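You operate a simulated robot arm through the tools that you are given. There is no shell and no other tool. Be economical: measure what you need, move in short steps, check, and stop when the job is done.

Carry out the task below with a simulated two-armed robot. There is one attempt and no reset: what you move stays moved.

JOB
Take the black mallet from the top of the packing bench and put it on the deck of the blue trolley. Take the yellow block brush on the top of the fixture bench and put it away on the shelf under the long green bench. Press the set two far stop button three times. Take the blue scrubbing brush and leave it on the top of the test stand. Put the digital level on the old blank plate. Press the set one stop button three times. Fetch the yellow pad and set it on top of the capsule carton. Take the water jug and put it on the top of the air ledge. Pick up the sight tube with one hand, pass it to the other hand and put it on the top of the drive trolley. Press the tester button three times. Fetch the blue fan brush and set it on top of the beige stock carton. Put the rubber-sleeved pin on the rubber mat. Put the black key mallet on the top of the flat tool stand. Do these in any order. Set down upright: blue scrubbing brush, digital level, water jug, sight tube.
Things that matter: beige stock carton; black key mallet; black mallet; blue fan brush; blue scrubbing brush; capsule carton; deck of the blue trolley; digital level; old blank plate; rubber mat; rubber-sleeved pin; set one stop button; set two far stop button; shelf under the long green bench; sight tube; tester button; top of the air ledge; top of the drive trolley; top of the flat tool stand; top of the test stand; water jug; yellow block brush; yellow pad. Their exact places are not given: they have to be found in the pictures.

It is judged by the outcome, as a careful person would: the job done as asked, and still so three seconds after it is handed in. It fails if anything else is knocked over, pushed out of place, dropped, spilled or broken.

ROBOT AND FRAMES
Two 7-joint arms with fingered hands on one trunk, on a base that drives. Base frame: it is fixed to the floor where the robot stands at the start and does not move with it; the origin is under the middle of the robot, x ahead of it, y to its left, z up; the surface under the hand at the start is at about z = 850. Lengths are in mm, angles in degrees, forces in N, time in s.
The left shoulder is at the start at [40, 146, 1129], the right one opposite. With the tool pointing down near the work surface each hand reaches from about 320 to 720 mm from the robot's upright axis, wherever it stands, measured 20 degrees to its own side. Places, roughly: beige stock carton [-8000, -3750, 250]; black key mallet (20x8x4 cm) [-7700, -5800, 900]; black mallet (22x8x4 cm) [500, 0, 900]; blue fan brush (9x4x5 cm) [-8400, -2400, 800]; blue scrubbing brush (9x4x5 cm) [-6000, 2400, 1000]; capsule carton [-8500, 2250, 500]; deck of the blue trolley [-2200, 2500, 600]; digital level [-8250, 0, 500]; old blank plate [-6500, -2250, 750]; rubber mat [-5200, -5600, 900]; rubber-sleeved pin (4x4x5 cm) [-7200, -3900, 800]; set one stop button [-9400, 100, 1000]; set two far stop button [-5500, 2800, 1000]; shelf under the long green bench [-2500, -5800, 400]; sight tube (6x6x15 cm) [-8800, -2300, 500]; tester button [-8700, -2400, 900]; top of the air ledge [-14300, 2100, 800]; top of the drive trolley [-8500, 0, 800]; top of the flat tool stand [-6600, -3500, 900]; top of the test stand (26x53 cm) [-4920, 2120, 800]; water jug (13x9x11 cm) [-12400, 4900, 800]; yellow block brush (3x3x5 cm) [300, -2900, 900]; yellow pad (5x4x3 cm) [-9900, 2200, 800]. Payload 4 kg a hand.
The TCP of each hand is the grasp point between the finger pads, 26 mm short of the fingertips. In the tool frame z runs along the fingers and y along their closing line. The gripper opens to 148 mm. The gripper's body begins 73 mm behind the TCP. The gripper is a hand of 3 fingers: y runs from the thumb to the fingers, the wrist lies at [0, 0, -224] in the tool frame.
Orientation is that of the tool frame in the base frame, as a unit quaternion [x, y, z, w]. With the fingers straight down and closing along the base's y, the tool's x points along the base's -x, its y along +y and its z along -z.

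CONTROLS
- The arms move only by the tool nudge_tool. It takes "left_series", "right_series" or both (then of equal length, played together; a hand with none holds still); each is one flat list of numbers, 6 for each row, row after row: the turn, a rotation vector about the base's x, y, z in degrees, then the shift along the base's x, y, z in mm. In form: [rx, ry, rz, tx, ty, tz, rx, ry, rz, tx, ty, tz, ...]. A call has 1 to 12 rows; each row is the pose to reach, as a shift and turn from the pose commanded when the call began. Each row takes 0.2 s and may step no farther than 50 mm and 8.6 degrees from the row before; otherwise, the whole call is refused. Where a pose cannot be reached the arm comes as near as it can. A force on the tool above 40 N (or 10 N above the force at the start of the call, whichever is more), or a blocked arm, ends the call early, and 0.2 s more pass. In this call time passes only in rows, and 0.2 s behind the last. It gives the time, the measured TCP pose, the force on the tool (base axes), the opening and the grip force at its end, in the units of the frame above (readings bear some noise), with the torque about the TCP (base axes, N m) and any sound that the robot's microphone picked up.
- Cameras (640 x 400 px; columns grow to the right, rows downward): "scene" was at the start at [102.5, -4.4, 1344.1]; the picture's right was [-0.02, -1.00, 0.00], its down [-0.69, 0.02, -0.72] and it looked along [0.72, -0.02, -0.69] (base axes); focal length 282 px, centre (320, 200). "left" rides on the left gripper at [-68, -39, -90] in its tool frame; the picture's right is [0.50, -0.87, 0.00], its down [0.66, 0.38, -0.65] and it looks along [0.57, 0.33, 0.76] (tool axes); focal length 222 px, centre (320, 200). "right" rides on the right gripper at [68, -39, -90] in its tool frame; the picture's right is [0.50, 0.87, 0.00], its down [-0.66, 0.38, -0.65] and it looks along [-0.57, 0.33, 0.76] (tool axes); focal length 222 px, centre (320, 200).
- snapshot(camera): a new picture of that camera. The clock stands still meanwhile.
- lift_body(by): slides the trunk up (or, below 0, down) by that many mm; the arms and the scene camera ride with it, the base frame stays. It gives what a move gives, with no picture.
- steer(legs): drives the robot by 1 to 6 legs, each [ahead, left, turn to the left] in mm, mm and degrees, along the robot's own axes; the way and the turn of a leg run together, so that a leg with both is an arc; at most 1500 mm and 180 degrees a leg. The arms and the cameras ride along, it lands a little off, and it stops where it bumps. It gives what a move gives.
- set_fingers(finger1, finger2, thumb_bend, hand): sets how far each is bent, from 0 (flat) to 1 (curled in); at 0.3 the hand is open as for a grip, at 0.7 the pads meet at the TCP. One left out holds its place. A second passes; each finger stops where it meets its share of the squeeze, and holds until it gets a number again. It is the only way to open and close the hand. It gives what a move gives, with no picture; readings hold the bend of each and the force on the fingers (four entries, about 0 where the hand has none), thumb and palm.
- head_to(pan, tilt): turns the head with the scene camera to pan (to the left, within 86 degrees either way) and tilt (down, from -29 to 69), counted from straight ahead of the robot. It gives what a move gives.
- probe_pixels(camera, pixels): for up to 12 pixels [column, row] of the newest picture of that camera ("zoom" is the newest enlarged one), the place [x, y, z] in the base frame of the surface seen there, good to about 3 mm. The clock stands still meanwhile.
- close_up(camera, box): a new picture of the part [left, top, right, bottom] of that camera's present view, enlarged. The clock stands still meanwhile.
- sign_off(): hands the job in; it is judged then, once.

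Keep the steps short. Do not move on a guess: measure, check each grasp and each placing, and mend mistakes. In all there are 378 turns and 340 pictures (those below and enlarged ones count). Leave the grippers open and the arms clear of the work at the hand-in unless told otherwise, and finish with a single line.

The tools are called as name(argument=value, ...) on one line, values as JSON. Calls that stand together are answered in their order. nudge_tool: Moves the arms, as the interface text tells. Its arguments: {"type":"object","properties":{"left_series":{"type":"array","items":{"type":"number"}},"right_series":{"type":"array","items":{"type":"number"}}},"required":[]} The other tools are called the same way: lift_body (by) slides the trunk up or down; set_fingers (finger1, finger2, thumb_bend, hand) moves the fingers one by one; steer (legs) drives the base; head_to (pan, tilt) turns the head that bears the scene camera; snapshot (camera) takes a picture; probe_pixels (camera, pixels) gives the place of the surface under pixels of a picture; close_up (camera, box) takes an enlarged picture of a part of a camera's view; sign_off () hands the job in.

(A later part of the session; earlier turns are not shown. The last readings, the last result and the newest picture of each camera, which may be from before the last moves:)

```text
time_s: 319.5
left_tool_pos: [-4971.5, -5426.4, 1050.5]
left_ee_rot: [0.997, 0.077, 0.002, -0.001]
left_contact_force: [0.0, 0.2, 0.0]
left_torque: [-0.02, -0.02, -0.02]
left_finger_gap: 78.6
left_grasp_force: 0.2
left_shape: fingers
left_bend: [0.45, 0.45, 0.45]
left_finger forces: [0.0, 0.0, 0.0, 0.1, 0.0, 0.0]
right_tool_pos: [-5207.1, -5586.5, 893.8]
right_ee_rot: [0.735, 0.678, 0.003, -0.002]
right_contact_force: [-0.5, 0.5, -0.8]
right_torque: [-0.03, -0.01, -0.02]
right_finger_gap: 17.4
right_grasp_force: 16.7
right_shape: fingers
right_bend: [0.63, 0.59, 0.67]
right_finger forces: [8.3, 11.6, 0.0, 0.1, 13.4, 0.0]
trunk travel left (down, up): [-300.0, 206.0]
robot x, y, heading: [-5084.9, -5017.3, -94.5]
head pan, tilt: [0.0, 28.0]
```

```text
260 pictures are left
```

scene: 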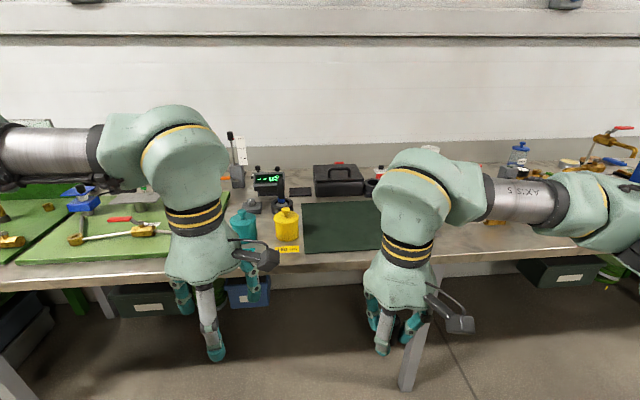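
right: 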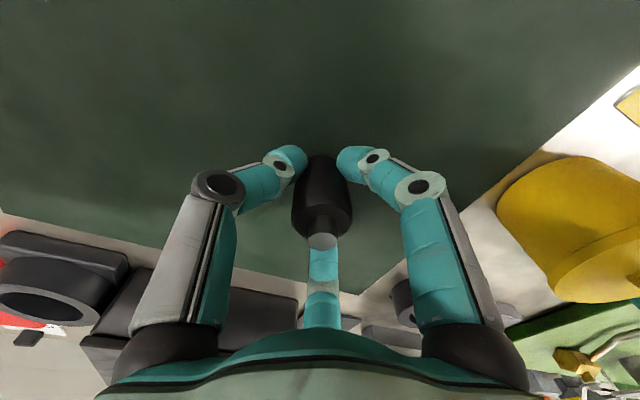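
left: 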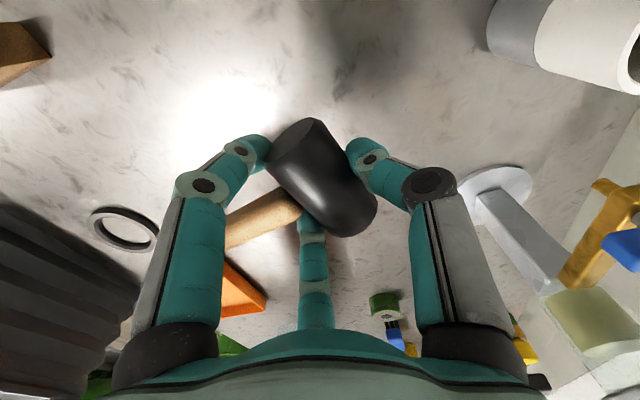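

I'll lower to contact with the mat, open just enough, and rise.

nudge_tool(right_series=[0, 0, 0, 0, 0, -6, 0, 0, 0, 0, 0, -10])

set_fingers(hand="right", finger1=0.53, finger2=0.53, thumb_bend=0.55)

nudge_tool(right_series=[0, 0, 0, 0, 0, 40, 0, 0, 0, 0, 0, 80, 0, 0, 0, 0, 20, 120, 0, 0, 0, 0, 60, 130, 0, 0, 0, 0, 100, 130, 0, 0, 0, 0, 140, 130, 0, 0, 0, 0, 180, 130])

head_to(pan=-5, tilt=45)

snapshot(camera="scene")

```text
time_s: 320.1
left_tool_pos: [-4971.3, -5425.8, 1050.8]
left_ee_rot: [0.997, 0.077, 0.001, -0.001]
left_contact_force: [0.1, 0.0, 0.3]
left_torque: [-0.01, 0.0, 0.02]
left_finger_gap: 78.3
left_grasp_force: 0.2
left_shape: fingers
left_bend: [0.45, 0.45, 0.45]
left_finger forces: [0.0, 0.0, 0.0, 0.0, 0.0, 0.0]
right_tool_pos: [-5206.9, -5585.9, 885.3]
right_ee_rot: [0.735, 0.678, 0.004, 0.0]
right_contact_force: [0.4, -0.6, -0.5]
right_torque: [0.0, 0.0, 0.0]
right_finger_gap: 17.2
right_grasp_force: 17.0
right_shape: fingers
right_bend: [0.63, 0.59, 0.67]
right_finger forces: [8.3, 11.6, 0.0, 0.0, 13.4, 0.1]
trunk travel left (down, up): [-300.0, 206.0]
robot x, y, heading: [-5085.7, -5021.5, -94.8]
head pan, tilt: [0.0, 28.0]
```

```text
time_s: 321.1
left_tool_pos: [-4971.0, -5424.7, 1051.2]
left_ee_rot: [0.997, 0.078, 0.001, 0.0]
left_contact_force: [0.0, 0.4, 0.0]
left_torque: [0.02, 0.01, -0.02]
left_finger_gap: 78.2
left_grasp_force: 0.0
left_shape: fingers
left_bend: [0.45, 0.45, 0.45]
left_finger forces: [0.0, 0.0, 0.0, 0.0, 0.1, 0.0]
right_tool_pos: [-5206.8, -5586.8, 887.9]
right_ee_rot: [0.735, 0.679, 0.002, 0.002]
right_contact_force: [-0.3, -2.0, 15.3]
right_torque: [-0.06, 0.0, 0.04]
right_finger_gap: 44.6
right_grasp_force: 7.5
right_shape: fingers
right_bend: [0.55, 0.55, 0.56]
right_finger forces: [4.3, 6.4, 0.0, 0.1, 4.0, 0.0]
trunk travel left (down, up): [-300.0, 206.0]
robot x, y, heading: [-5085.6, -5023.1, -94.5]
head pan, tilt: [0.0, 28.0]
```

```text
time_s: 322.7
left_tool_pos: [-4972.0, -5425.0, 1051.6]
left_ee_rot: [0.997, 0.078, 0.001, -0.001]
left_contact_force: [0.5, 0.3, -0.3]
left_torque: [-0.01, 0.0, 0.02]
left_finger_gap: 78.4
left_grasp_force: 0.1
left_shape: fingers
left_bend: [0.45, 0.45, 0.45]
left_finger forces: [0.1, 0.0, 0.0, 0.0, 0.0, 0.1]
right_tool_pos: [-5208.9, -5407.8, 1017.6]
right_ee_rot: [0.736, 0.678, 0.002, 0.0]
right_contact_force: [0.7, -0.8, -0.2]
right_torque: [0.0, -0.01, -0.01]
right_finger_gap: 48.7
right_grasp_force: 0.0
right_shape: fingers
right_bend: [0.53, 0.53, 0.55]
right_finger forces: [0.0, 0.1, 0.0, 0.0, 0.1, 0.1]
trunk travel left (down, up): [-300.0, 206.0]
robot x, y, heading: [-5085.7, -5024.1, -94.5]
head pan, tilt: [0.0, 28.0]
```

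```text
time_s: 323.5
left_tool_pos: [-4972.4, -5426.2, 1050.5]
left_ee_rot: [0.997, 0.077, 0.001, -0.002]
left_contact_force: [-0.6, 0.3, -0.1]
left_torque: [0.02, 0.0, 0.03]
left_finger_gap: 78.0
left_grasp_force: 0.1
left_shape: fingers
left_bend: [0.45, 0.45, 0.45]
left_finger forces: [0.0, 0.1, 0.0, 0.0, 0.1, 0.0]
right_tool_pos: [-5208.5, -5407.9, 1017.5]
right_ee_rot: [0.735, 0.678, 0.002, 0.0]
right_contact_force: [0.5, -0.4, -0.7]
right_torque: [0.0, 0.02, -0.06]
right_finger_gap: 48.4
right_grasp_force: 0.0
right_shape: fingers
right_bend: [0.53, 0.53, 0.55]
right_finger forces: [0.1, 0.0, 0.0, 0.0, 0.1, 0.1]
trunk travel left (down, up): [-300.0, 206.0]
robot x, y, heading: [-5086.5, -5019.3, -94.8]
head pan, tilt: [-5.0, 45.0]
```

```text
259 pictures are left
```

scene: 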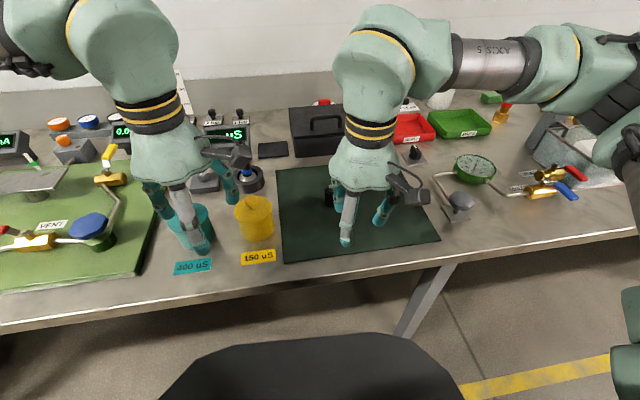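

The pin stands upright on the mat. Next cluster: the fan brush, tester button and sight tube. I'll back off, drive west along the aisle to x≈-8550, face +y and look.

steer(legs=[[-520, 0, 0], [0, 0, -85.2], [1500, 0, 0], [1500, 0, 0], [500, 0, 0], [0, 0, -90]])

head_to(pan=0, tilt=22)

snapshot(camera="scene")

```text
time_s: 350.6
left_tool_pos: [-8639.9, -4097.7, 1050.8]
left_ee_rot: [-0.089, 0.996, 0.0, 0.0]
left_contact_force: [-0.8, 0.3, 0.2]
left_torque: [0.0, -0.01, 0.01]
left_finger_gap: 78.3
left_grasp_force: 0.1
left_shape: fingers
left_bend: [0.45, 0.45, 0.45]
left_finger forces: [0.0, 0.0, 0.1, 0.0, 0.0, 0.0]
right_tool_pos: [-8402.8, -4108.8, 1017.9]
right_ee_rot: [-0.686, 0.727, 0.0, -0.003]
right_contact_force: [-0.9, -0.5, 0.2]
right_torque: [-0.01, 0.01, 0.0]
right_finger_gap: 48.8
right_grasp_force: 0.0
right_shape: fingers
right_bend: [0.53, 0.53, 0.55]
right_finger forces: [0.0, 0.1, 0.1, 0.0, 0.0, 0.0]
trunk travel left (down, up): [-300.0, 206.0]
robot x, y, heading: [-8518.0, -4502.6, 86.5]
head pan, tilt: [-5.0, 45.0]
```

```text
time_s: 351.4
left_tool_pos: [-8638.9, -4097.8, 1049.5]
left_ee_rot: [-0.088, 0.996, -0.001, 0.0]
left_contact_force: [0.0, 0.1, -0.5]
left_torque: [0.03, 0.03, 0.04]
left_finger_gap: 78.4
left_grasp_force: 0.1
left_shape: fingers
left_bend: [0.45, 0.45, 0.45]
left_finger forces: [0.1, 0.0, 0.0, 0.1, 0.1, 0.1]
right_tool_pos: [-8403.0, -4108.8, 1017.0]
right_ee_rot: [-0.687, 0.727, -0.001, -0.003]
right_contact_force: [0.3, 0.3, -0.7]
right_torque: [-0.01, -0.02, 0.02]
right_finger_gap: 48.5
right_grasp_force: 0.0
right_shape: fingers
right_bend: [0.53, 0.53, 0.55]
right_finger forces: [0.0, 0.0, 0.1, 0.1, 0.0, 0.1]
trunk travel left (down, up): [-300.0, 206.0]
robot x, y, heading: [-8520.7, -4497.8, 86.8]
head pan, tilt: [0.0, 22.0]
```

```text
258 pictures are left
```

scene: 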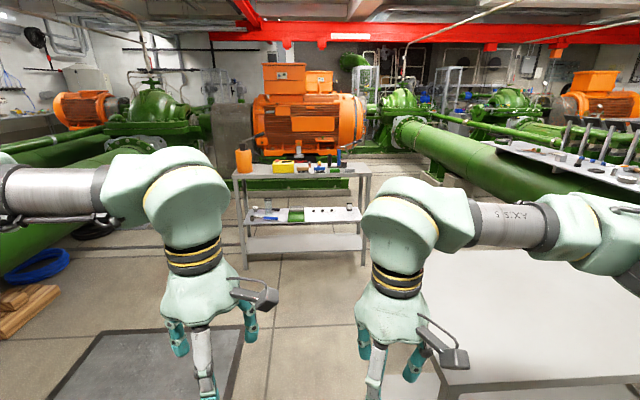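

The shelf cart stands ahead. I'll drive 1150 mm closer and lower the hands for a clear view.

nudge_tool(left_series=[0, 0, 8, 0, 0, -45, 0, 0, 16, 0, 0, -90, 0, 0, 24, 0, 0, -135, 0, 0, 32, 0, 0, -180, 0, 0, 40, 0, 0, -180], right_series=[0, 0, -8, 0, 0, -45, 0, 0, -16, 0, 0, -90, 0, 0, -24, 0, 0, -135, 0, 0, -32, 0, 0, -150, 0, 0, -40, 0, 0, -150])

steer(legs=[[1100, 0, 0]])

snapshot(camera="scene")

head_to(pan=-75, tilt=40)

snapshot(camera="scene")

```text
time_s: 352.6
left_tool_pos: [-8641.6, -4095.7, 870.3]
left_ee_rot: [-0.425, 0.905, -0.001, -0.001]
left_contact_force: [0.4, 0.5, 0.3]
left_torque: [0.0, 0.02, 0.01]
left_finger_gap: 78.2
left_grasp_force: 0.0
left_shape: fingers
left_bend: [0.45, 0.45, 0.45]
left_finger forces: [0.1, 0.1, 0.0, 0.0, 0.0, 0.0]
right_tool_pos: [-8399.5, -4108.9, 865.6]
right_ee_rot: [-0.394, 0.919, 0.001, -0.002]
right_contact_force: [-0.5, 0.4, 0.5]
right_torque: [0.04, 0.0, 0.0]
right_finger_gap: 48.2
right_grasp_force: 0.1
right_shape: fingers
right_bend: [0.53, 0.53, 0.55]
right_finger forces: [0.0, 0.0, 0.0, 0.0, 0.1, 0.0]
trunk travel left (down, up): [-300.0, 206.0]
robot x, y, heading: [-8519.1, -4498.6, 86.6]
head pan, tilt: [0.0, 22.0]
```

```text
time_s: 357.1
left_tool_pos: [-8536.6, -3220.8, 869.8]
left_ee_rot: [-0.343, 0.939, -0.002, -0.001]
left_contact_force: [-0.1, 0.0, 0.4]
left_torque: [0.02, -0.01, 0.0]
left_finger_gap: 78.5
left_grasp_force: 0.0
left_shape: fingers
left_bend: [0.45, 0.45, 0.45]
left_finger forces: [0.0, 0.1, 0.0, 0.0, 0.0, 0.0]
right_tool_pos: [-8304.7, -3275.6, 864.7]
right_ee_rot: [-0.316, 0.949, 0.0, -0.004]
right_contact_force: [0.1, 0.2, -0.5]
right_torque: [-0.02, 0.03, -0.04]
right_finger_gap: 48.7
right_grasp_force: 0.0
right_shape: fingers
right_bend: [0.53, 0.53, 0.55]
right_finger forces: [0.0, 0.0, 0.1, 0.0, 0.1, 0.0]
trunk travel left (down, up): [-300.0, 206.0]
robot x, y, heading: [-8486.2, -3643.3, 76.9]
head pan, tilt: [0.0, 22.0]
stopped in leg 1: the robot was blocked; the commanded pose is now the measured one
```

```text
257 pictures are left
```

scene: 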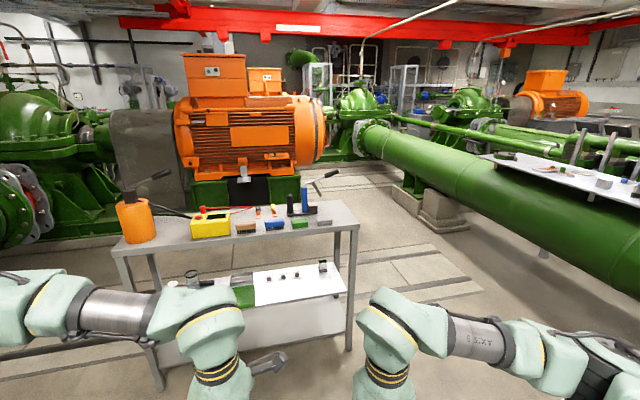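

```text
time_s: 358.6
left_tool_pos: [-8539.3, -3222.7, 870.1]
left_ee_rot: [-0.343, 0.939, -0.001, -0.001]
left_contact_force: [-0.5, 0.8, -0.5]
left_torque: [-0.02, -0.02, 0.01]
left_finger_gap: 78.3
left_grasp_force: 0.0
left_shape: fingers
left_bend: [0.45, 0.45, 0.45]
left_finger forces: [0.1, 0.1, 0.1, 0.0, 0.1, 0.1]
right_tool_pos: [-8307.0, -3276.5, 865.9]
right_ee_rot: [-0.315, 0.949, 0.0, -0.003]
right_contact_force: [0.4, -0.4, -1.3]
right_torque: [0.0, -0.01, 0.01]
right_finger_gap: 48.7
right_grasp_force: 0.1
right_shape: fingers
right_bend: [0.53, 0.53, 0.55]
right_finger forces: [0.0, 0.0, 0.0, 0.0, 0.0, 0.0]
trunk travel left (down, up): [-300.0, 206.0]
robot x, y, heading: [-8484.8, -3636.8, 76.8]
head pan, tilt: [-75.0, 40.0]
```

```text
256 pictures are left
```

scene: 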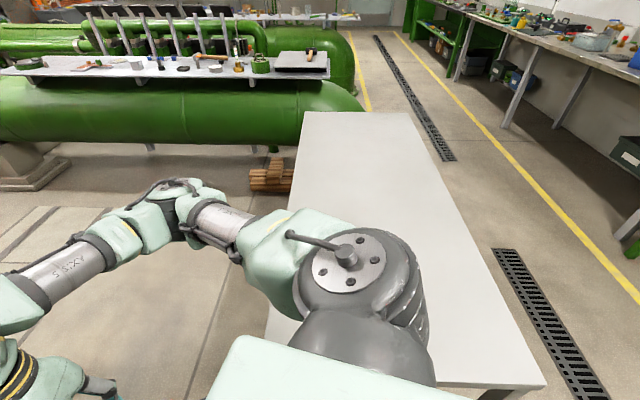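

The drive was blocked and the robot swung about 10°. I'll find out what it touched: the table end is close on my right.

probe_pixels(camera="scene", pixels=[[530, 375], [460, 375], [320, 125], [410, 120], [480, 260], [290, 240], [275, 330], [480, 390], [270, 180]])

head_to(pan=-60, tilt=69)

snapshot(camera="scene")

head_to(pan=50, tilt=60)

snapshot(camera="scene")

```text
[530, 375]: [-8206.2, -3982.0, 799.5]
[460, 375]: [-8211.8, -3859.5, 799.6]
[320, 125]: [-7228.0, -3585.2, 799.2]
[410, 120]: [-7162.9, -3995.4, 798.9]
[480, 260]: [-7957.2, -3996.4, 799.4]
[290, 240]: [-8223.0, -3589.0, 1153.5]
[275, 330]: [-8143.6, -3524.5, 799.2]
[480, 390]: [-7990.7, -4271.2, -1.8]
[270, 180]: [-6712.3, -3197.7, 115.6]
```

```text
time_s: 359.5
left_tool_pos: [-8538.5, -3222.3, 870.9]
left_ee_rot: [-0.343, 0.939, -0.001, 0.0]
left_contact_force: [0.8, 0.0, -0.7]
left_torque: [0.0, -0.01, 0.03]
left_finger_gap: 78.4
left_grasp_force: 0.1
left_shape: fingers
left_bend: [0.45, 0.45, 0.45]
left_finger forces: [0.0, 0.0, 0.0, 0.1, 0.0, 0.1]
right_tool_pos: [-8305.8, -3277.9, 865.2]
right_ee_rot: [-0.316, 0.949, 0.001, -0.003]
right_contact_force: [-0.6, 1.0, -0.3]
right_torque: [0.0, 0.01, 0.0]
right_finger_gap: 48.7
right_grasp_force: 0.1
right_shape: fingers
right_bend: [0.53, 0.53, 0.55]
right_finger forces: [0.0, 0.0, 0.1, 0.1, 0.1, 0.0]
trunk travel left (down, up): [-300.0, 206.0]
robot x, y, heading: [-8484.2, -3641.7, 76.7]
head pan, tilt: [-60.0, 68.8]
```

```text
255 pictures are left
```

scene: 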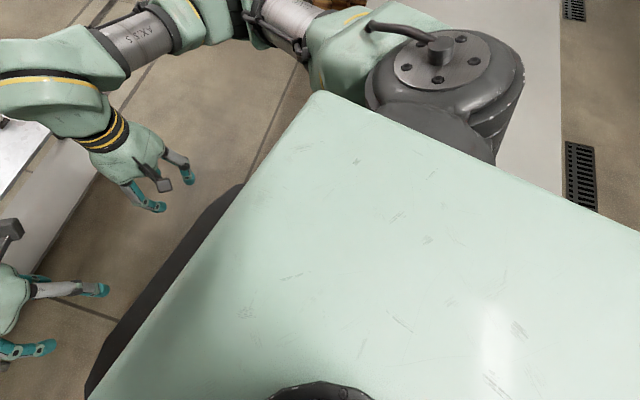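

```text
time_s: 361.4
left_tool_pos: [-8537.8, -3223.5, 870.4]
left_ee_rot: [-0.343, 0.939, -0.001, -0.001]
left_contact_force: [-0.5, -0.1, -0.2]
left_torque: [-0.03, 0.0, -0.01]
left_finger_gap: 78.2
left_grasp_force: 0.0
left_shape: fingers
left_bend: [0.45, 0.45, 0.45]
left_finger forces: [0.0, 0.0, 0.0, 0.0, 0.0, 0.0]
right_tool_pos: [-8305.7, -3277.6, 865.4]
right_ee_rot: [-0.315, 0.949, 0.001, -0.003]
right_contact_force: [1.1, 0.1, 0.3]
right_torque: [-0.02, -0.02, 0.01]
right_finger_gap: 48.5
right_grasp_force: 0.0
right_shape: fingers
right_bend: [0.53, 0.53, 0.55]
right_finger forces: [0.1, 0.0, 0.0, 0.2, 0.0, 0.0]
trunk travel left (down, up): [-300.0, 206.0]
robot x, y, heading: [-8489.9, -3639.3, 76.9]
head pan, tilt: [50.0, 60.0]
```

```text
254 pictures are left
```

scene: 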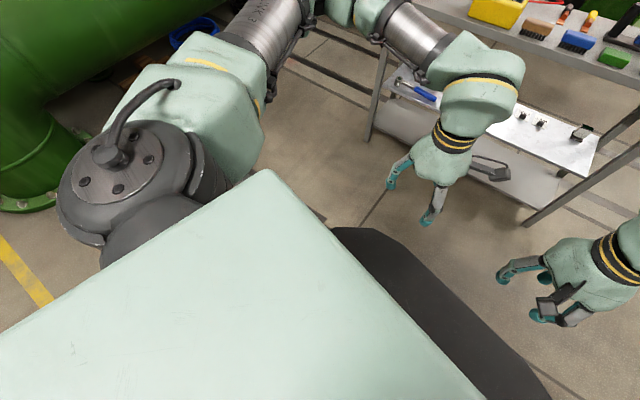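

The table end is at x≈-8212, so my base (radius about 275) brushed it; the table looks undisturbed. I'll step left and realign.

steer(legs=[[0, 130, 0], [0, 0, 13]])

head_to(pan=0, tilt=30)

snapshot(camera="scene")

probe_pixels(camera="scene", pixels=[[200, 210], [250, 215], [300, 210], [350, 200], [380, 190], [250, 180], [300, 260], [350, 270], [320, 300], [250, 300], [200, 180], [380, 230]])

```text
time_s: 363.5
left_tool_pos: [-8754.9, -3215.4, 871.5]
left_ee_rot: [-0.448, 0.894, -0.001, -0.001]
left_contact_force: [-0.6, 0.6, 0.9]
left_torque: [-0.01, 0.02, 0.0]
left_finger_gap: 78.4
left_grasp_force: 0.0
left_shape: fingers
left_bend: [0.45, 0.45, 0.45]
left_finger forces: [0.0, 0.0, 0.0, 0.0, 0.0, 0.0]
right_tool_pos: [-8516.1, -3217.3, 864.8]
right_ee_rot: [-0.422, 0.907, 0.001, -0.003]
right_contact_force: [-0.1, 0.6, 0.6]
right_torque: [0.01, 0.0, 0.0]
right_finger_gap: 48.7
right_grasp_force: 0.1
right_shape: fingers
right_bend: [0.53, 0.53, 0.55]
right_finger forces: [0.1, 0.0, 0.0, 0.0, 0.1, 0.0]
trunk travel left (down, up): [-300.0, 206.0]
robot x, y, heading: [-8612.8, -3611.3, 89.5]
head pan, tilt: [50.0, 60.0]
```

```text
time_s: 364.6
left_tool_pos: [-8755.6, -3214.0, 870.5]
left_ee_rot: [-0.448, 0.894, -0.002, -0.001]
left_contact_force: [0.1, -0.2, -0.1]
left_torque: [-0.01, -0.01, 0.01]
left_finger_gap: 78.2
left_grasp_force: 0.0
left_shape: fingers
left_bend: [0.45, 0.45, 0.45]
left_finger forces: [0.0, 0.0, 0.1, 0.0, 0.0, 0.1]
right_tool_pos: [-8515.9, -3217.9, 865.3]
right_ee_rot: [-0.421, 0.907, 0.0, -0.003]
right_contact_force: [-0.7, -0.4, 0.5]
right_torque: [0.02, -0.01, 0.02]
right_finger_gap: 48.5
right_grasp_force: 0.0
right_shape: fingers
right_bend: [0.53, 0.53, 0.55]
right_finger forces: [0.0, 0.0, 0.0, 0.1, 0.0, 0.0]
trunk travel left (down, up): [-300.0, 206.0]
robot x, y, heading: [-8614.0, -3611.6, 89.5]
head pan, tilt: [0.0, 30.0]
```

```text
253 pictures are left
```

scene: 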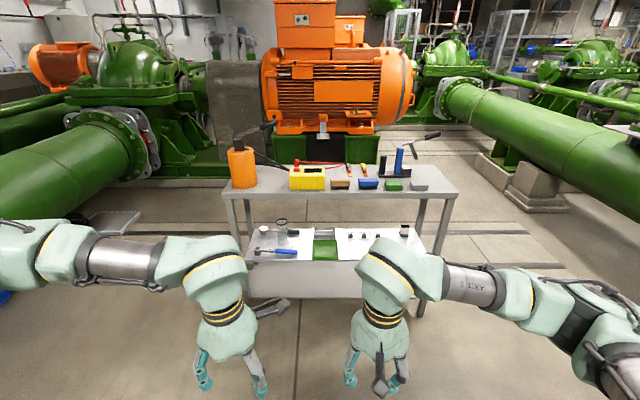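

```text
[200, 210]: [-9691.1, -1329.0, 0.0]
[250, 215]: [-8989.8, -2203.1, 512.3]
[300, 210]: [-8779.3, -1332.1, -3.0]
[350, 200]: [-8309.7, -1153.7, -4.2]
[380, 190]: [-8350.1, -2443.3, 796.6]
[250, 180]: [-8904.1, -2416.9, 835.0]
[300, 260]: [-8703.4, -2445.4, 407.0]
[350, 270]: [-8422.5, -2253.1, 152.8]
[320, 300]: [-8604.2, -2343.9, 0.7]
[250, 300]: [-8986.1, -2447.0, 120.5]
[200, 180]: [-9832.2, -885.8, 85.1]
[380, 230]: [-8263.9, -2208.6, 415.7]
```

Now I can see the cart. I'll zoom on the top and the mid shelf.

close_up(camera="scene", box=[220, 110, 460, 200])

close_up(camera="scene", box=[230, 190, 430, 290])

probe_pixels(camera="scene", pixels=[[368, 181], [361, 184], [376, 184], [305, 180], [293, 169], [318, 172], [281, 222], [281, 240], [341, 184], [393, 185]])

```text
2.67 times, centred on (340, 155) of scene
```

zoom: 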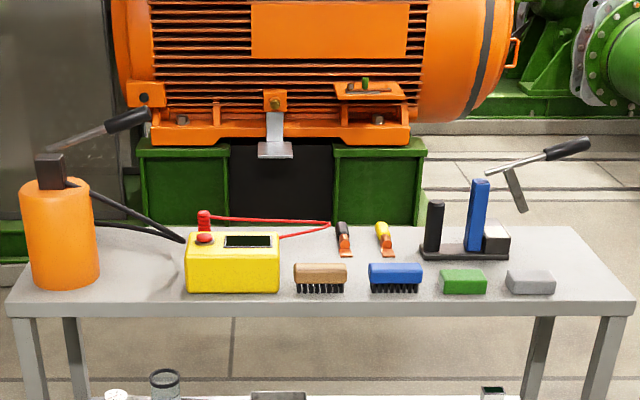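

```text
3.20 times, centred on (330, 240) of scene
```

zoom: 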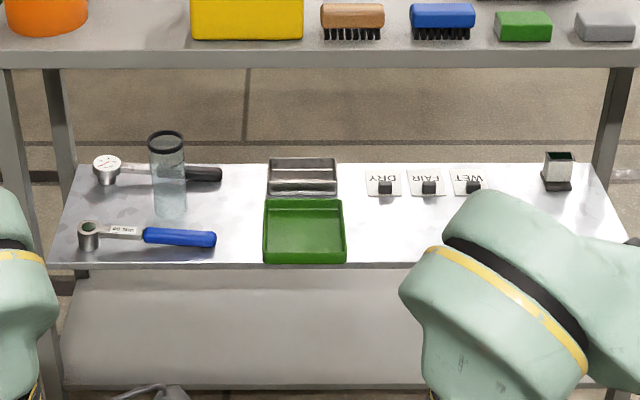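

```text
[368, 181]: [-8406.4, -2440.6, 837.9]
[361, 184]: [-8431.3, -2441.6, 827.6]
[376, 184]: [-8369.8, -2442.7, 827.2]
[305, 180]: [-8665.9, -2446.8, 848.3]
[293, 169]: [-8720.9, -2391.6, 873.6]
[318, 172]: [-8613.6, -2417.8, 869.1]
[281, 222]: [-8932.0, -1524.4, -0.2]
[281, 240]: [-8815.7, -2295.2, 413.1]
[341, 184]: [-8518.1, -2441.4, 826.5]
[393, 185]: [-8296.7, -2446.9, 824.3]
```

The layout is clear. The tester is the yellow box with a red dome at zoom (204,238), the blue fan brush is at (-8400,-2430), and the sight tube stands on the mid shelf near (-8815,-2300). I'll raise the hands and drive closer.

nudge_tool(left_series=[0, 0, -8, 0, 0, 30, 0, 0, -16, 0, 0, 60, 0, 0, -24, 0, 0, 90, 0, 0, -32, 0, 0, 120, 0, 0, -36, 0, 0, 150], right_series=[0, 0, 8, 0, 0, 30, 0, 0, 16, 0, 0, 60, 0, 0, 24, 0, 0, 90, 0, 0, 32, 0, 0, 120, 0, 0, 40, 0, 0, 150])

set_fingers(hand="left", finger1=1.0, finger2=1.0, thumb_bend=0.7)

steer(legs=[[620, 0, 0]])

head_to(pan=0, tilt=42)

snapshot(camera="scene")

snapshot(camera="left")

```text
time_s: 365.8
left_tool_pos: [-8755.5, -3214.9, 1020.9]
left_ee_rot: [-0.148, 0.989, -0.001, -0.001]
left_contact_force: [0.1, -0.5, 0.9]
left_torque: [0.05, 0.01, 0.01]
left_finger_gap: 78.6
left_grasp_force: 0.1
left_shape: fingers
left_bend: [0.45, 0.45, 0.45]
left_finger forces: [0.1, 0.0, 0.1, 0.0, 0.1, 0.0]
right_tool_pos: [-8514.7, -3217.2, 1017.2]
right_ee_rot: [-0.707, 0.707, 0.0, -0.003]
right_contact_force: [0.2, -0.5, -0.5]
right_torque: [0.02, -0.01, -0.04]
right_finger_gap: 48.5
right_grasp_force: 0.1
right_shape: fingers
right_bend: [0.53, 0.53, 0.55]
right_finger forces: [0.0, 0.0, 0.0, 0.0, 0.0, 0.0]
trunk travel left (down, up): [-300.0, 206.0]
robot x, y, heading: [-8611.9, -3611.8, 89.7]
head pan, tilt: [0.0, 30.0]
```

```text
time_s: 366.8
left_tool_pos: [-8753.9, -3212.5, 1020.0]
left_ee_rot: [-0.15, 0.989, -0.001, -0.001]
left_contact_force: [0.2, 0.9, 0.4]
left_torque: [-0.01, 0.0, -0.02]
left_finger_gap: 0.3
left_grasp_force: 0.0
left_shape: fingers
left_bend: [0.76, 0.76, 0.69]
left_finger forces: [0.0, 0.0, 0.0, 0.1, 0.1, 0.0]
right_tool_pos: [-8514.6, -3216.7, 1017.1]
right_ee_rot: [-0.706, 0.708, -0.001, -0.004]
right_contact_force: [-0.2, 0.2, 0.4]
right_torque: [-0.01, -0.01, 0.01]
right_finger_gap: 48.7
right_grasp_force: 0.1
right_shape: fingers
right_bend: [0.53, 0.53, 0.55]
right_finger forces: [0.0, 0.0, 0.1, 0.0, 0.0, 0.0]
trunk travel left (down, up): [-300.0, 206.0]
robot x, y, heading: [-8609.5, -3610.9, 89.8]
head pan, tilt: [0.0, 30.0]
```

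```text
time_s: 370.3
left_tool_pos: [-8755.2, -2601.4, 1020.2]
left_ee_rot: [-0.152, 0.988, -0.001, 0.0]
left_contact_force: [0.1, -0.6, -0.1]
left_torque: [0.03, 0.01, -0.04]
left_finger_gap: 0.0
left_grasp_force: 0.2
left_shape: fingers
left_bend: [0.76, 0.76, 0.69]
left_finger forces: [0.0, 0.1, 0.0, 0.1, 0.1, 0.0]
right_tool_pos: [-8516.1, -2603.6, 1017.2]
right_ee_rot: [0.708, -0.706, 0.0, 0.003]
right_contact_force: [0.0, 0.3, 0.2]
right_torque: [0.01, -0.01, 0.02]
right_finger_gap: 48.6
right_grasp_force: 0.0
right_shape: fingers
right_bend: [0.53, 0.53, 0.55]
right_finger forces: [0.1, 0.0, 0.0, 0.1, 0.0, 0.0]
trunk travel left (down, up): [-300.0, 206.0]
robot x, y, heading: [-8611.3, -2999.6, 90.1]
head pan, tilt: [0.0, 30.0]
```

```text
time_s: 371.0
left_tool_pos: [-8757.0, -2602.3, 1019.6]
left_ee_rot: [-0.152, 0.988, -0.002, -0.001]
left_contact_force: [-0.4, 0.6, 0.6]
left_torque: [-0.01, -0.01, 0.03]
left_finger_gap: 0.0
left_grasp_force: 0.1
left_shape: fingers
left_bend: [0.76, 0.76, 0.69]
left_finger forces: [0.1, 0.0, 0.0, 0.0, 0.1, 0.1]
right_tool_pos: [-8516.9, -2602.3, 1016.0]
right_ee_rot: [0.708, -0.706, 0.001, 0.003]
right_contact_force: [-0.6, 0.3, 0.8]
right_torque: [-0.01, 0.0, -0.03]
right_finger_gap: 48.6
right_grasp_force: 0.1
right_shape: fingers
right_bend: [0.53, 0.53, 0.55]
right_finger forces: [0.0, 0.1, 0.0, 0.1, 0.1, 0.0]
trunk travel left (down, up): [-300.0, 206.0]
robot x, y, heading: [-8615.1, -2998.9, 90.3]
head pan, tilt: [0.0, 42.0]
```

```text
250 pictures are left
```

scene: 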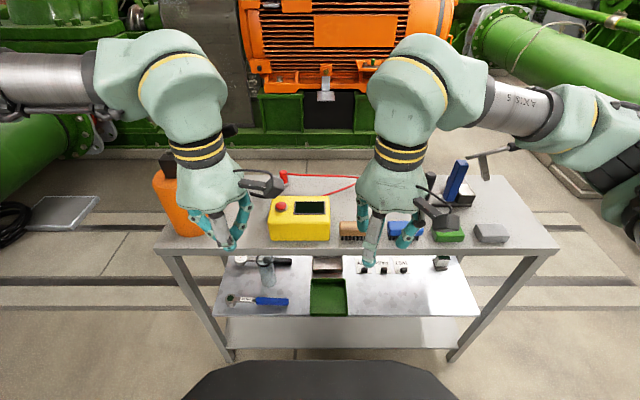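

```text
249 pictures are left
```

left: 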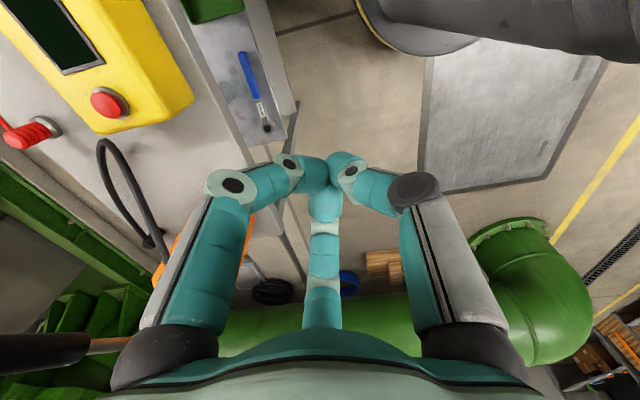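

The fingers are closed into a point. I'll measure the red button at (281,207), the box, and the brush precisely.

close_up(camera="scene", box=[240, 160, 440, 260])

probe_pixels(camera="scene", pixels=[[281, 206], [281, 208], [278, 207], [284, 207], [281, 203], [300, 215], [310, 206], [285, 178], [405, 228], [395, 230], [415, 228]])

```text
3.20 times, centred on (340, 210) of scene
```

zoom: 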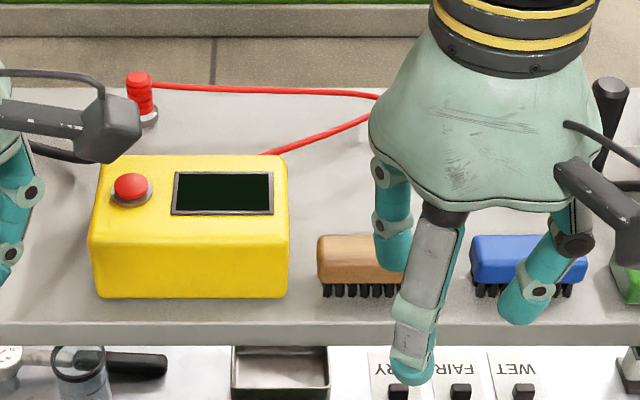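

```text
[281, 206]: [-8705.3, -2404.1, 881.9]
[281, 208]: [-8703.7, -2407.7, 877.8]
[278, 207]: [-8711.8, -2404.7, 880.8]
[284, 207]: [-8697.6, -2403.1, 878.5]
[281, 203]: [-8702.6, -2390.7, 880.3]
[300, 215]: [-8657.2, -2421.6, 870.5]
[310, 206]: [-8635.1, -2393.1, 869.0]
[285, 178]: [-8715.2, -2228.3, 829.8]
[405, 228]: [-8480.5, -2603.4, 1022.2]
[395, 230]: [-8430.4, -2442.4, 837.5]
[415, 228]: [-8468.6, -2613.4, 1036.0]
```

The button is centred at (-8704,-2399), top z 882. I'll bring the closed fingertips above it and start one careful press.

nudge_tool(left_series=[0, 0, 0, 12, 47, -15, 0, 0, 0, 24, 94, -30, 0, 0, 0, 36, 140, -50, 0, 0, 0, 48, 180, -70, 0, 0, 0, 53, 203, -90])

snapshot(camera="left")

close_up(camera="scene", box=[220, 130, 380, 250])

```text
refused: row 1 steps farther than a row can; nothing moved
```

```text
247 pictures are left
```

left: 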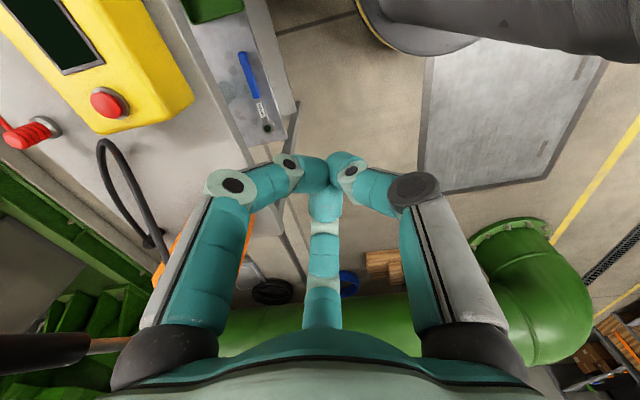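

```text
3.33 times, centred on (300, 190) of scene
```

zoom: 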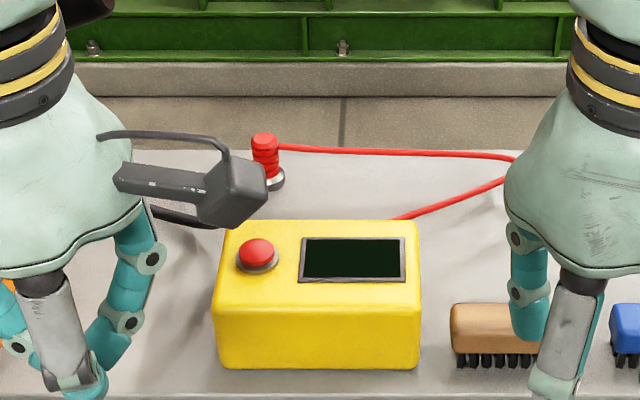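

The steps were slightly too long, so I'm splitting them finer.

nudge_tool(left_series=[0, 0, 0, 10, 40, -10, 0, 0, 0, 20, 80, -25, 0, 0, 0, 30, 120, -40, 0, 0, 0, 40, 160, -55, 0, 0, 0, 52, 202, -70, 0, 0, 0, 52, 202, -88])

close_up(camera="scene", box=[220, 110, 380, 230])

snapshot(camera="left")

```text
time_s: 372.4
left_tool_pos: [-8706.5, -2399.7, 930.6]
left_ee_rot: [-0.152, 0.988, -0.001, -0.001]
left_contact_force: [-0.6, 0.2, -0.1]
left_torque: [0.02, -0.01, 0.02]
left_finger_gap: 0.0
left_grasp_force: 0.1
left_shape: fingers
left_bend: [0.76, 0.76, 0.69]
left_finger forces: [0.0, 0.0, 0.0, 0.0, 0.0, 0.0]
right_tool_pos: [-8516.7, -2603.0, 1016.6]
right_ee_rot: [0.708, -0.707, 0.001, 0.004]
right_contact_force: [-0.6, 0.3, 0.2]
right_torque: [0.0, 0.01, 0.03]
right_finger_gap: 48.8
right_grasp_force: 0.1
right_shape: fingers
right_bend: [0.53, 0.53, 0.55]
right_finger forces: [0.1, 0.0, 0.0, 0.1, 0.1, 0.0]
trunk travel left (down, up): [-300.0, 206.0]
robot x, y, heading: [-8608.3, -2997.7, 90.1]
head pan, tilt: [0.0, 42.0]
```

```text
3.33 times, centred on (300, 170) of scene
```

zoom: 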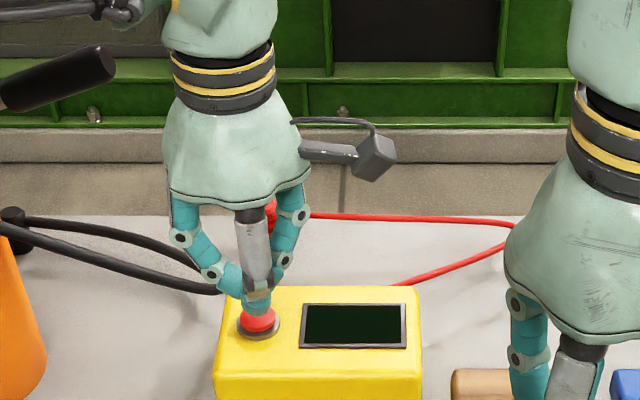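

```text
244 pictures are left
```

left: 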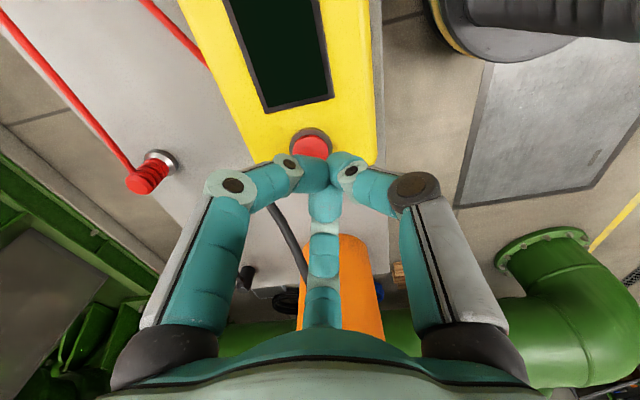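

The fingertip lines up with the button. I'll press down carefully once.

nudge_tool(left_series=[0, 0, 0, 2, 1, -12, 0, 0, 0, 2, 1, -20, 0, 0, 0, 2, 1, -26, 0, 0, 0, 2, 1, -30])

```text
time_s: 373.4
left_tool_pos: [-8702.5, -2397.9, 902.4]
left_ee_rot: [-0.151, 0.988, -0.001, -0.001]
left_contact_force: [0.8, -1.6, 1.3]
left_torque: [-0.04, -0.03, 0.0]
left_finger_gap: 0.0
left_grasp_force: 3.0
left_shape: fingers
left_bend: [0.76, 0.76, 0.69]
left_finger forces: [0.0, 0.0, 0.0, 0.0, 6.2, 0.0]
right_tool_pos: [-8516.4, -2603.1, 1017.7]
right_ee_rot: [0.708, -0.706, 0.001, 0.003]
right_contact_force: [-0.5, 0.3, -0.3]
right_torque: [-0.01, -0.03, 0.02]
right_finger_gap: 48.6
right_grasp_force: 0.1
right_shape: fingers
right_bend: [0.53, 0.53, 0.55]
right_finger forces: [0.1, 0.0, 0.0, 0.0, 0.0, 0.0]
trunk travel left (down, up): [-300.0, 206.0]
robot x, y, heading: [-8607.6, -2997.9, 90.0]
head pan, tilt: [0.0, 42.0]
```

Contact has started with no click yet. I'll press a few mm more.

nudge_tool(left_series=[0, 0, 0, 0, 0, -3, 0, 0, 0, 0, 0, -6])

```text
time_s: 374.0
left_tool_pos: [-8702.3, -2398.7, 898.5]
left_ee_rot: [-0.153, 0.988, 0.001, -0.001]
left_contact_force: [0.4, -1.9, 10.1]
left_torque: [-0.15, -0.04, 0.02]
left_finger_gap: 0.0
left_grasp_force: 6.5
left_shape: fingers
left_bend: [0.76, 0.76, 0.7]
left_finger forces: [0.0, 0.1, 0.0, 0.1, 13.4, 0.0]
right_tool_pos: [-8516.1, -2604.0, 1017.6]
right_ee_rot: [0.708, -0.707, 0.0, 0.002]
right_contact_force: [-0.3, -1.2, 0.7]
right_torque: [0.0, 0.0, 0.01]
right_finger_gap: 48.4
right_grasp_force: 0.0
right_shape: fingers
right_bend: [0.53, 0.53, 0.55]
right_finger forces: [0.0, 0.0, 0.1, 0.0, 0.0, 0.1]
trunk travel left (down, up): [-300.0, 206.0]
robot x, y, heading: [-8611.2, -2995.9, 90.0]
head pan, tilt: [0.0, 42.0]
heard: click
```

Click: press one. I'll release fully and press again.

nudge_tool(left_series=[0, 0, 0, 0, 0, 8, 0, 0, 0, 0, 0, 15, 0, 0, 0, 0, 0, 15, 0, 0, 0, 0, 0, 5, 0, 0, 0, 0, 0, 0, 0, 0, 0, 0, 0, 0])

nudge_tool(left_series=[0, 0, 0, 0, 0, 8, 0, 0, 0, 0, 0, 15, 0, 0, 0, 0, 0, 15, 0, 0, 0, 0, 0, 5, 0, 0, 0, 0, 0, 0, 0, 0, 0, 0, 0, 0])

```text
time_s: 375.4
left_tool_pos: [-8702.5, -2397.8, 897.6]
left_ee_rot: [-0.152, 0.988, 0.0, 0.0]
left_contact_force: [0.3, -1.9, 13.5]
left_torque: [-0.16, -0.05, 0.03]
left_finger_gap: 0.0
left_grasp_force: 9.1
left_shape: fingers
left_bend: [0.76, 0.76, 0.7]
left_finger forces: [0.0, 0.0, 0.0, 0.0, 18.5, 0.0]
right_tool_pos: [-8515.3, -2605.8, 1017.1]
right_ee_rot: [0.708, -0.707, -0.001, 0.002]
right_contact_force: [1.3, 0.4, -0.2]
right_torque: [-0.01, 0.01, 0.04]
right_finger_gap: 48.5
right_grasp_force: 0.1
right_shape: fingers
right_bend: [0.53, 0.53, 0.55]
right_finger forces: [0.0, 0.0, 0.0, 0.1, 0.0, 0.1]
trunk travel left (down, up): [-300.0, 206.0]
robot x, y, heading: [-8610.6, -2999.1, 89.9]
head pan, tilt: [0.0, 42.0]
heard: click
```

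```text
time_s: 376.8
left_tool_pos: [-8702.3, -2399.4, 898.3]
left_ee_rot: [-0.152, 0.988, 0.0, 0.0]
left_contact_force: [-0.8, -1.9, 12.0]
left_torque: [-0.19, -0.02, 0.0]
left_finger_gap: 0.2
left_grasp_force: 10.1
left_shape: fingers
left_bend: [0.76, 0.76, 0.7]
left_finger forces: [0.1, 0.0, 0.0, 0.0, 19.6, 0.1]
right_tool_pos: [-8515.4, -2605.0, 1017.4]
right_ee_rot: [0.708, -0.706, 0.0, 0.002]
right_contact_force: [-1.0, 0.6, 0.8]
right_torque: [0.01, 0.01, -0.02]
right_finger_gap: 48.7
right_grasp_force: 0.1
right_shape: fingers
right_bend: [0.53, 0.53, 0.55]
right_finger forces: [0.0, 0.1, 0.0, 0.0, 0.1, 0.2]
trunk travel left (down, up): [-300.0, 206.0]
robot x, y, heading: [-8610.8, -3004.3, 90.0]
head pan, tilt: [0.0, 42.0]
heard: click
```

That's three clicks, so the tester is done. I'll retreat the left hand, and turn the right hand and bring it above the blue brush.

set_fingers(hand="right", finger1=0.45, finger2=0.45, thumb_bend=0.45)

nudge_tool(left_series=[0, 0, 0, 0, 0, 40, 0, 0, 0, 0, 0, 80, 0, 0, 0, -10, -30, 100, 0, 0, 0, -20, -70, 110, 0, 0, 0, -30, -110, 120, 0, 0, 0, -40, -150, 120, 0, 0, 0, -50, -190, 120, 0, 0, 0, -50, -200, 120, 0, 0, 0, -50, -200, 120, 0, 0, 0, -50, -200, 120, 0, 0, 0, -50, -200, 120], right_series=[0, 0, 8, 10, 16, 0, 0, 0, 16, 20, 32, 0, 0, 0, 24, 31, 48, 0, 0, 0, 32, 42, 64, -8, 0, 0, 40, 53, 80, -16, 0, 0, 48, 63, 96, -24, 0, 0, 56, 74, 112, -32, 0, 0, 64, 85, 130, -45, 0, 0, 72, 95, 148, -60, 0, 0, 80, 105, 164, -75, 0, 0, 88, 115, 177, -90])

snapshot(camera="right")

close_up(camera="scene", box=[340, 110, 500, 250])

```text
time_s: 377.8
left_tool_pos: [-8702.0, -2400.7, 898.2]
left_ee_rot: [-0.152, 0.988, 0.0, -0.001]
left_contact_force: [-0.3, -2.1, 17.5]
left_torque: [-0.22, -0.05, -0.01]
left_finger_gap: 0.0
left_grasp_force: 12.0
left_shape: fingers
left_bend: [0.77, 0.77, 0.7]
left_finger forces: [0.0, 0.0, 0.0, 0.1, 24.3, 0.0]
right_tool_pos: [-8516.5, -2604.2, 1017.6]
right_ee_rot: [0.708, -0.706, 0.0, 0.003]
right_contact_force: [0.3, 0.6, 0.1]
right_torque: [0.0, -0.04, 0.02]
right_finger_gap: 78.4
right_grasp_force: 0.0
right_shape: fingers
right_bend: [0.45, 0.45, 0.45]
right_finger forces: [0.1, 0.0, 0.0, 0.0, 0.1, 0.0]
trunk travel left (down, up): [-300.0, 206.0]
robot x, y, heading: [-8610.1, -3001.1, 90.2]
head pan, tilt: [0.0, 42.0]
```

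```text
time_s: 380.2
left_tool_pos: [-8753.6, -2598.4, 1016.3]
left_ee_rot: [-0.152, 0.988, -0.001, 0.0]
left_contact_force: [-0.2, -0.9, 0.3]
left_torque: [-0.02, -0.01, -0.01]
left_finger_gap: 0.2
left_grasp_force: 0.1
left_shape: fingers
left_bend: [0.77, 0.77, 0.69]
left_finger forces: [0.0, 0.0, 0.1, 0.1, 0.1, 0.0]
right_tool_pos: [-8400.6, -2425.1, 924.2]
right_ee_rot: [1.0, -0.016, 0.003, 0.002]
right_contact_force: [-0.5, 0.5, -0.5]
right_torque: [0.03, 0.01, -0.04]
right_finger_gap: 78.4
right_grasp_force: 0.1
right_shape: fingers
right_bend: [0.45, 0.45, 0.45]
right_finger forces: [0.0, 0.0, 0.0, 0.0, 0.1, 0.0]
trunk travel left (down, up): [-300.0, 206.0]
robot x, y, heading: [-8612.7, -2998.5, 90.1]
head pan, tilt: [0.0, 42.0]
```

```text
243 pictures are left
```

right: 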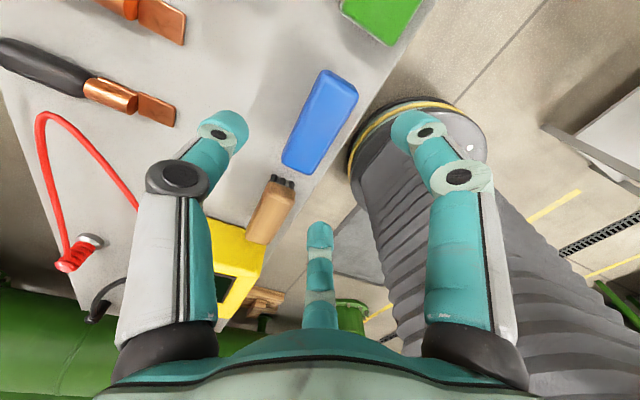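

```text
2.86 times, centred on (420, 180) of scene
```

zoom: 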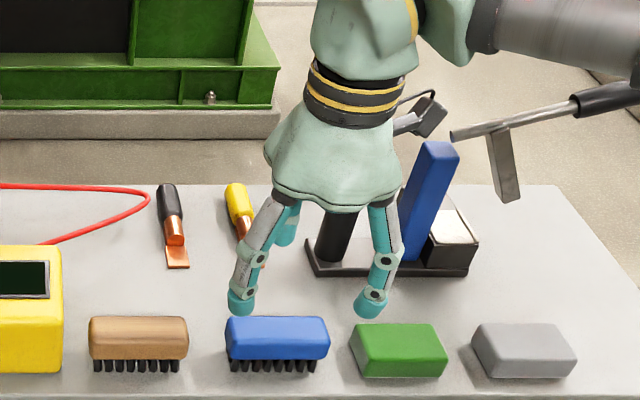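

The brush is centred in the gripper camera within about 6 mm. I'll correct that, descend, and grip.

nudge_tool(right_series=[0, 0, 0, 4, 0, -40, 0, 0, 0, 5, 0, -79])

set_fingers(hand="right", finger1=0.75, finger2=0.75, thumb_bend=0.75)

nudge_tool(right_series=[0, 0, 0, 0, 0, 40, 0, 0, 0, 0, 0, 80, 0, 0, 0, 0, 0, 120])

snapshot(camera="right")

snapshot(camera="scene")

```text
time_s: 380.8
left_tool_pos: [-8752.9, -2598.0, 1015.5]
left_ee_rot: [-0.152, 0.988, -0.001, -0.001]
left_contact_force: [0.8, -0.1, 1.1]
left_torque: [-0.05, 0.01, -0.03]
left_finger_gap: 0.0
left_grasp_force: 0.1
left_shape: fingers
left_bend: [0.77, 0.77, 0.69]
left_finger forces: [0.1, 0.0, 0.1, 0.0, 0.0, 0.1]
right_tool_pos: [-8393.6, -2425.9, 847.3]
right_ee_rot: [1.0, -0.017, 0.003, 0.003]
right_contact_force: [-0.4, -0.5, 0.4]
right_torque: [-0.03, 0.0, 0.0]
right_finger_gap: 78.1
right_grasp_force: 0.0
right_shape: fingers
right_bend: [0.45, 0.45, 0.45]
right_finger forces: [0.0, 0.0, 0.0, 0.1, 0.1, 0.1]
trunk travel left (down, up): [-300.0, 206.0]
robot x, y, heading: [-8609.6, -2997.2, 90.1]
head pan, tilt: [0.0, 42.0]
```

```text
time_s: 381.8
left_tool_pos: [-8754.1, -2598.4, 1017.8]
left_ee_rot: [-0.152, 0.988, -0.001, -0.001]
left_contact_force: [0.0, -0.4, -0.1]
left_torque: [-0.02, 0.0, -0.01]
left_finger_gap: 0.0
left_grasp_force: 0.0
left_shape: fingers
left_bend: [0.77, 0.77, 0.69]
left_finger forces: [0.0, 0.1, 0.1, 0.0, 0.0, 0.0]
right_tool_pos: [-8395.1, -2425.3, 847.3]
right_ee_rot: [1.0, -0.017, 0.002, 0.001]
right_contact_force: [-1.1, 0.3, -0.5]
right_torque: [-0.01, -0.01, 0.03]
right_finger_gap: 28.3
right_grasp_force: 20.1
right_shape: fingers
right_bend: [0.63, 0.63, 0.63]
right_finger forces: [10.2, 10.2, 0.1, 0.1, 20.2, 0.1]
trunk travel left (down, up): [-300.0, 206.0]
robot x, y, heading: [-8609.9, -2999.2, 89.8]
head pan, tilt: [0.0, 42.0]
```

```text
time_s: 382.6
left_tool_pos: [-8754.4, -2598.2, 1017.7]
left_ee_rot: [-0.152, 0.988, -0.001, 0.0]
left_contact_force: [0.5, -0.1, 1.2]
left_torque: [0.04, 0.01, -0.02]
left_finger_gap: 0.1
left_grasp_force: 0.1
left_shape: fingers
left_bend: [0.77, 0.77, 0.69]
left_finger forces: [0.0, 0.1, 0.0, 0.0, 0.0, 0.0]
right_tool_pos: [-8395.9, -2427.5, 967.2]
right_ee_rot: [1.0, -0.017, 0.002, 0.003]
right_contact_force: [0.6, 0.3, -1.3]
right_torque: [0.01, -0.05, -0.02]
right_finger_gap: 28.7
right_grasp_force: 20.3
right_shape: fingers
right_bend: [0.63, 0.63, 0.63]
right_finger forces: [10.3, 10.2, 0.1, 0.0, 20.2, 0.1]
trunk travel left (down, up): [-300.0, 206.0]
robot x, y, heading: [-8608.0, -2999.1, 90.2]
head pan, tilt: [0.0, 42.0]
```

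```text
241 pictures are left
```

right: 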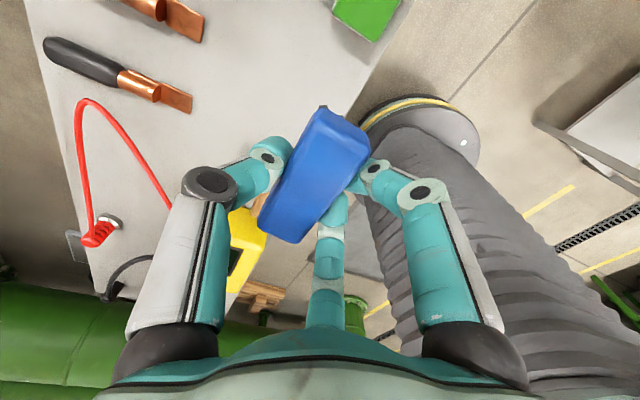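

```text
240 pictures are left
```

scene: 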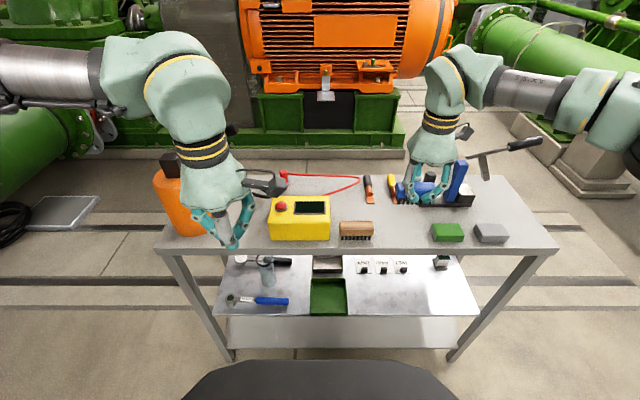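

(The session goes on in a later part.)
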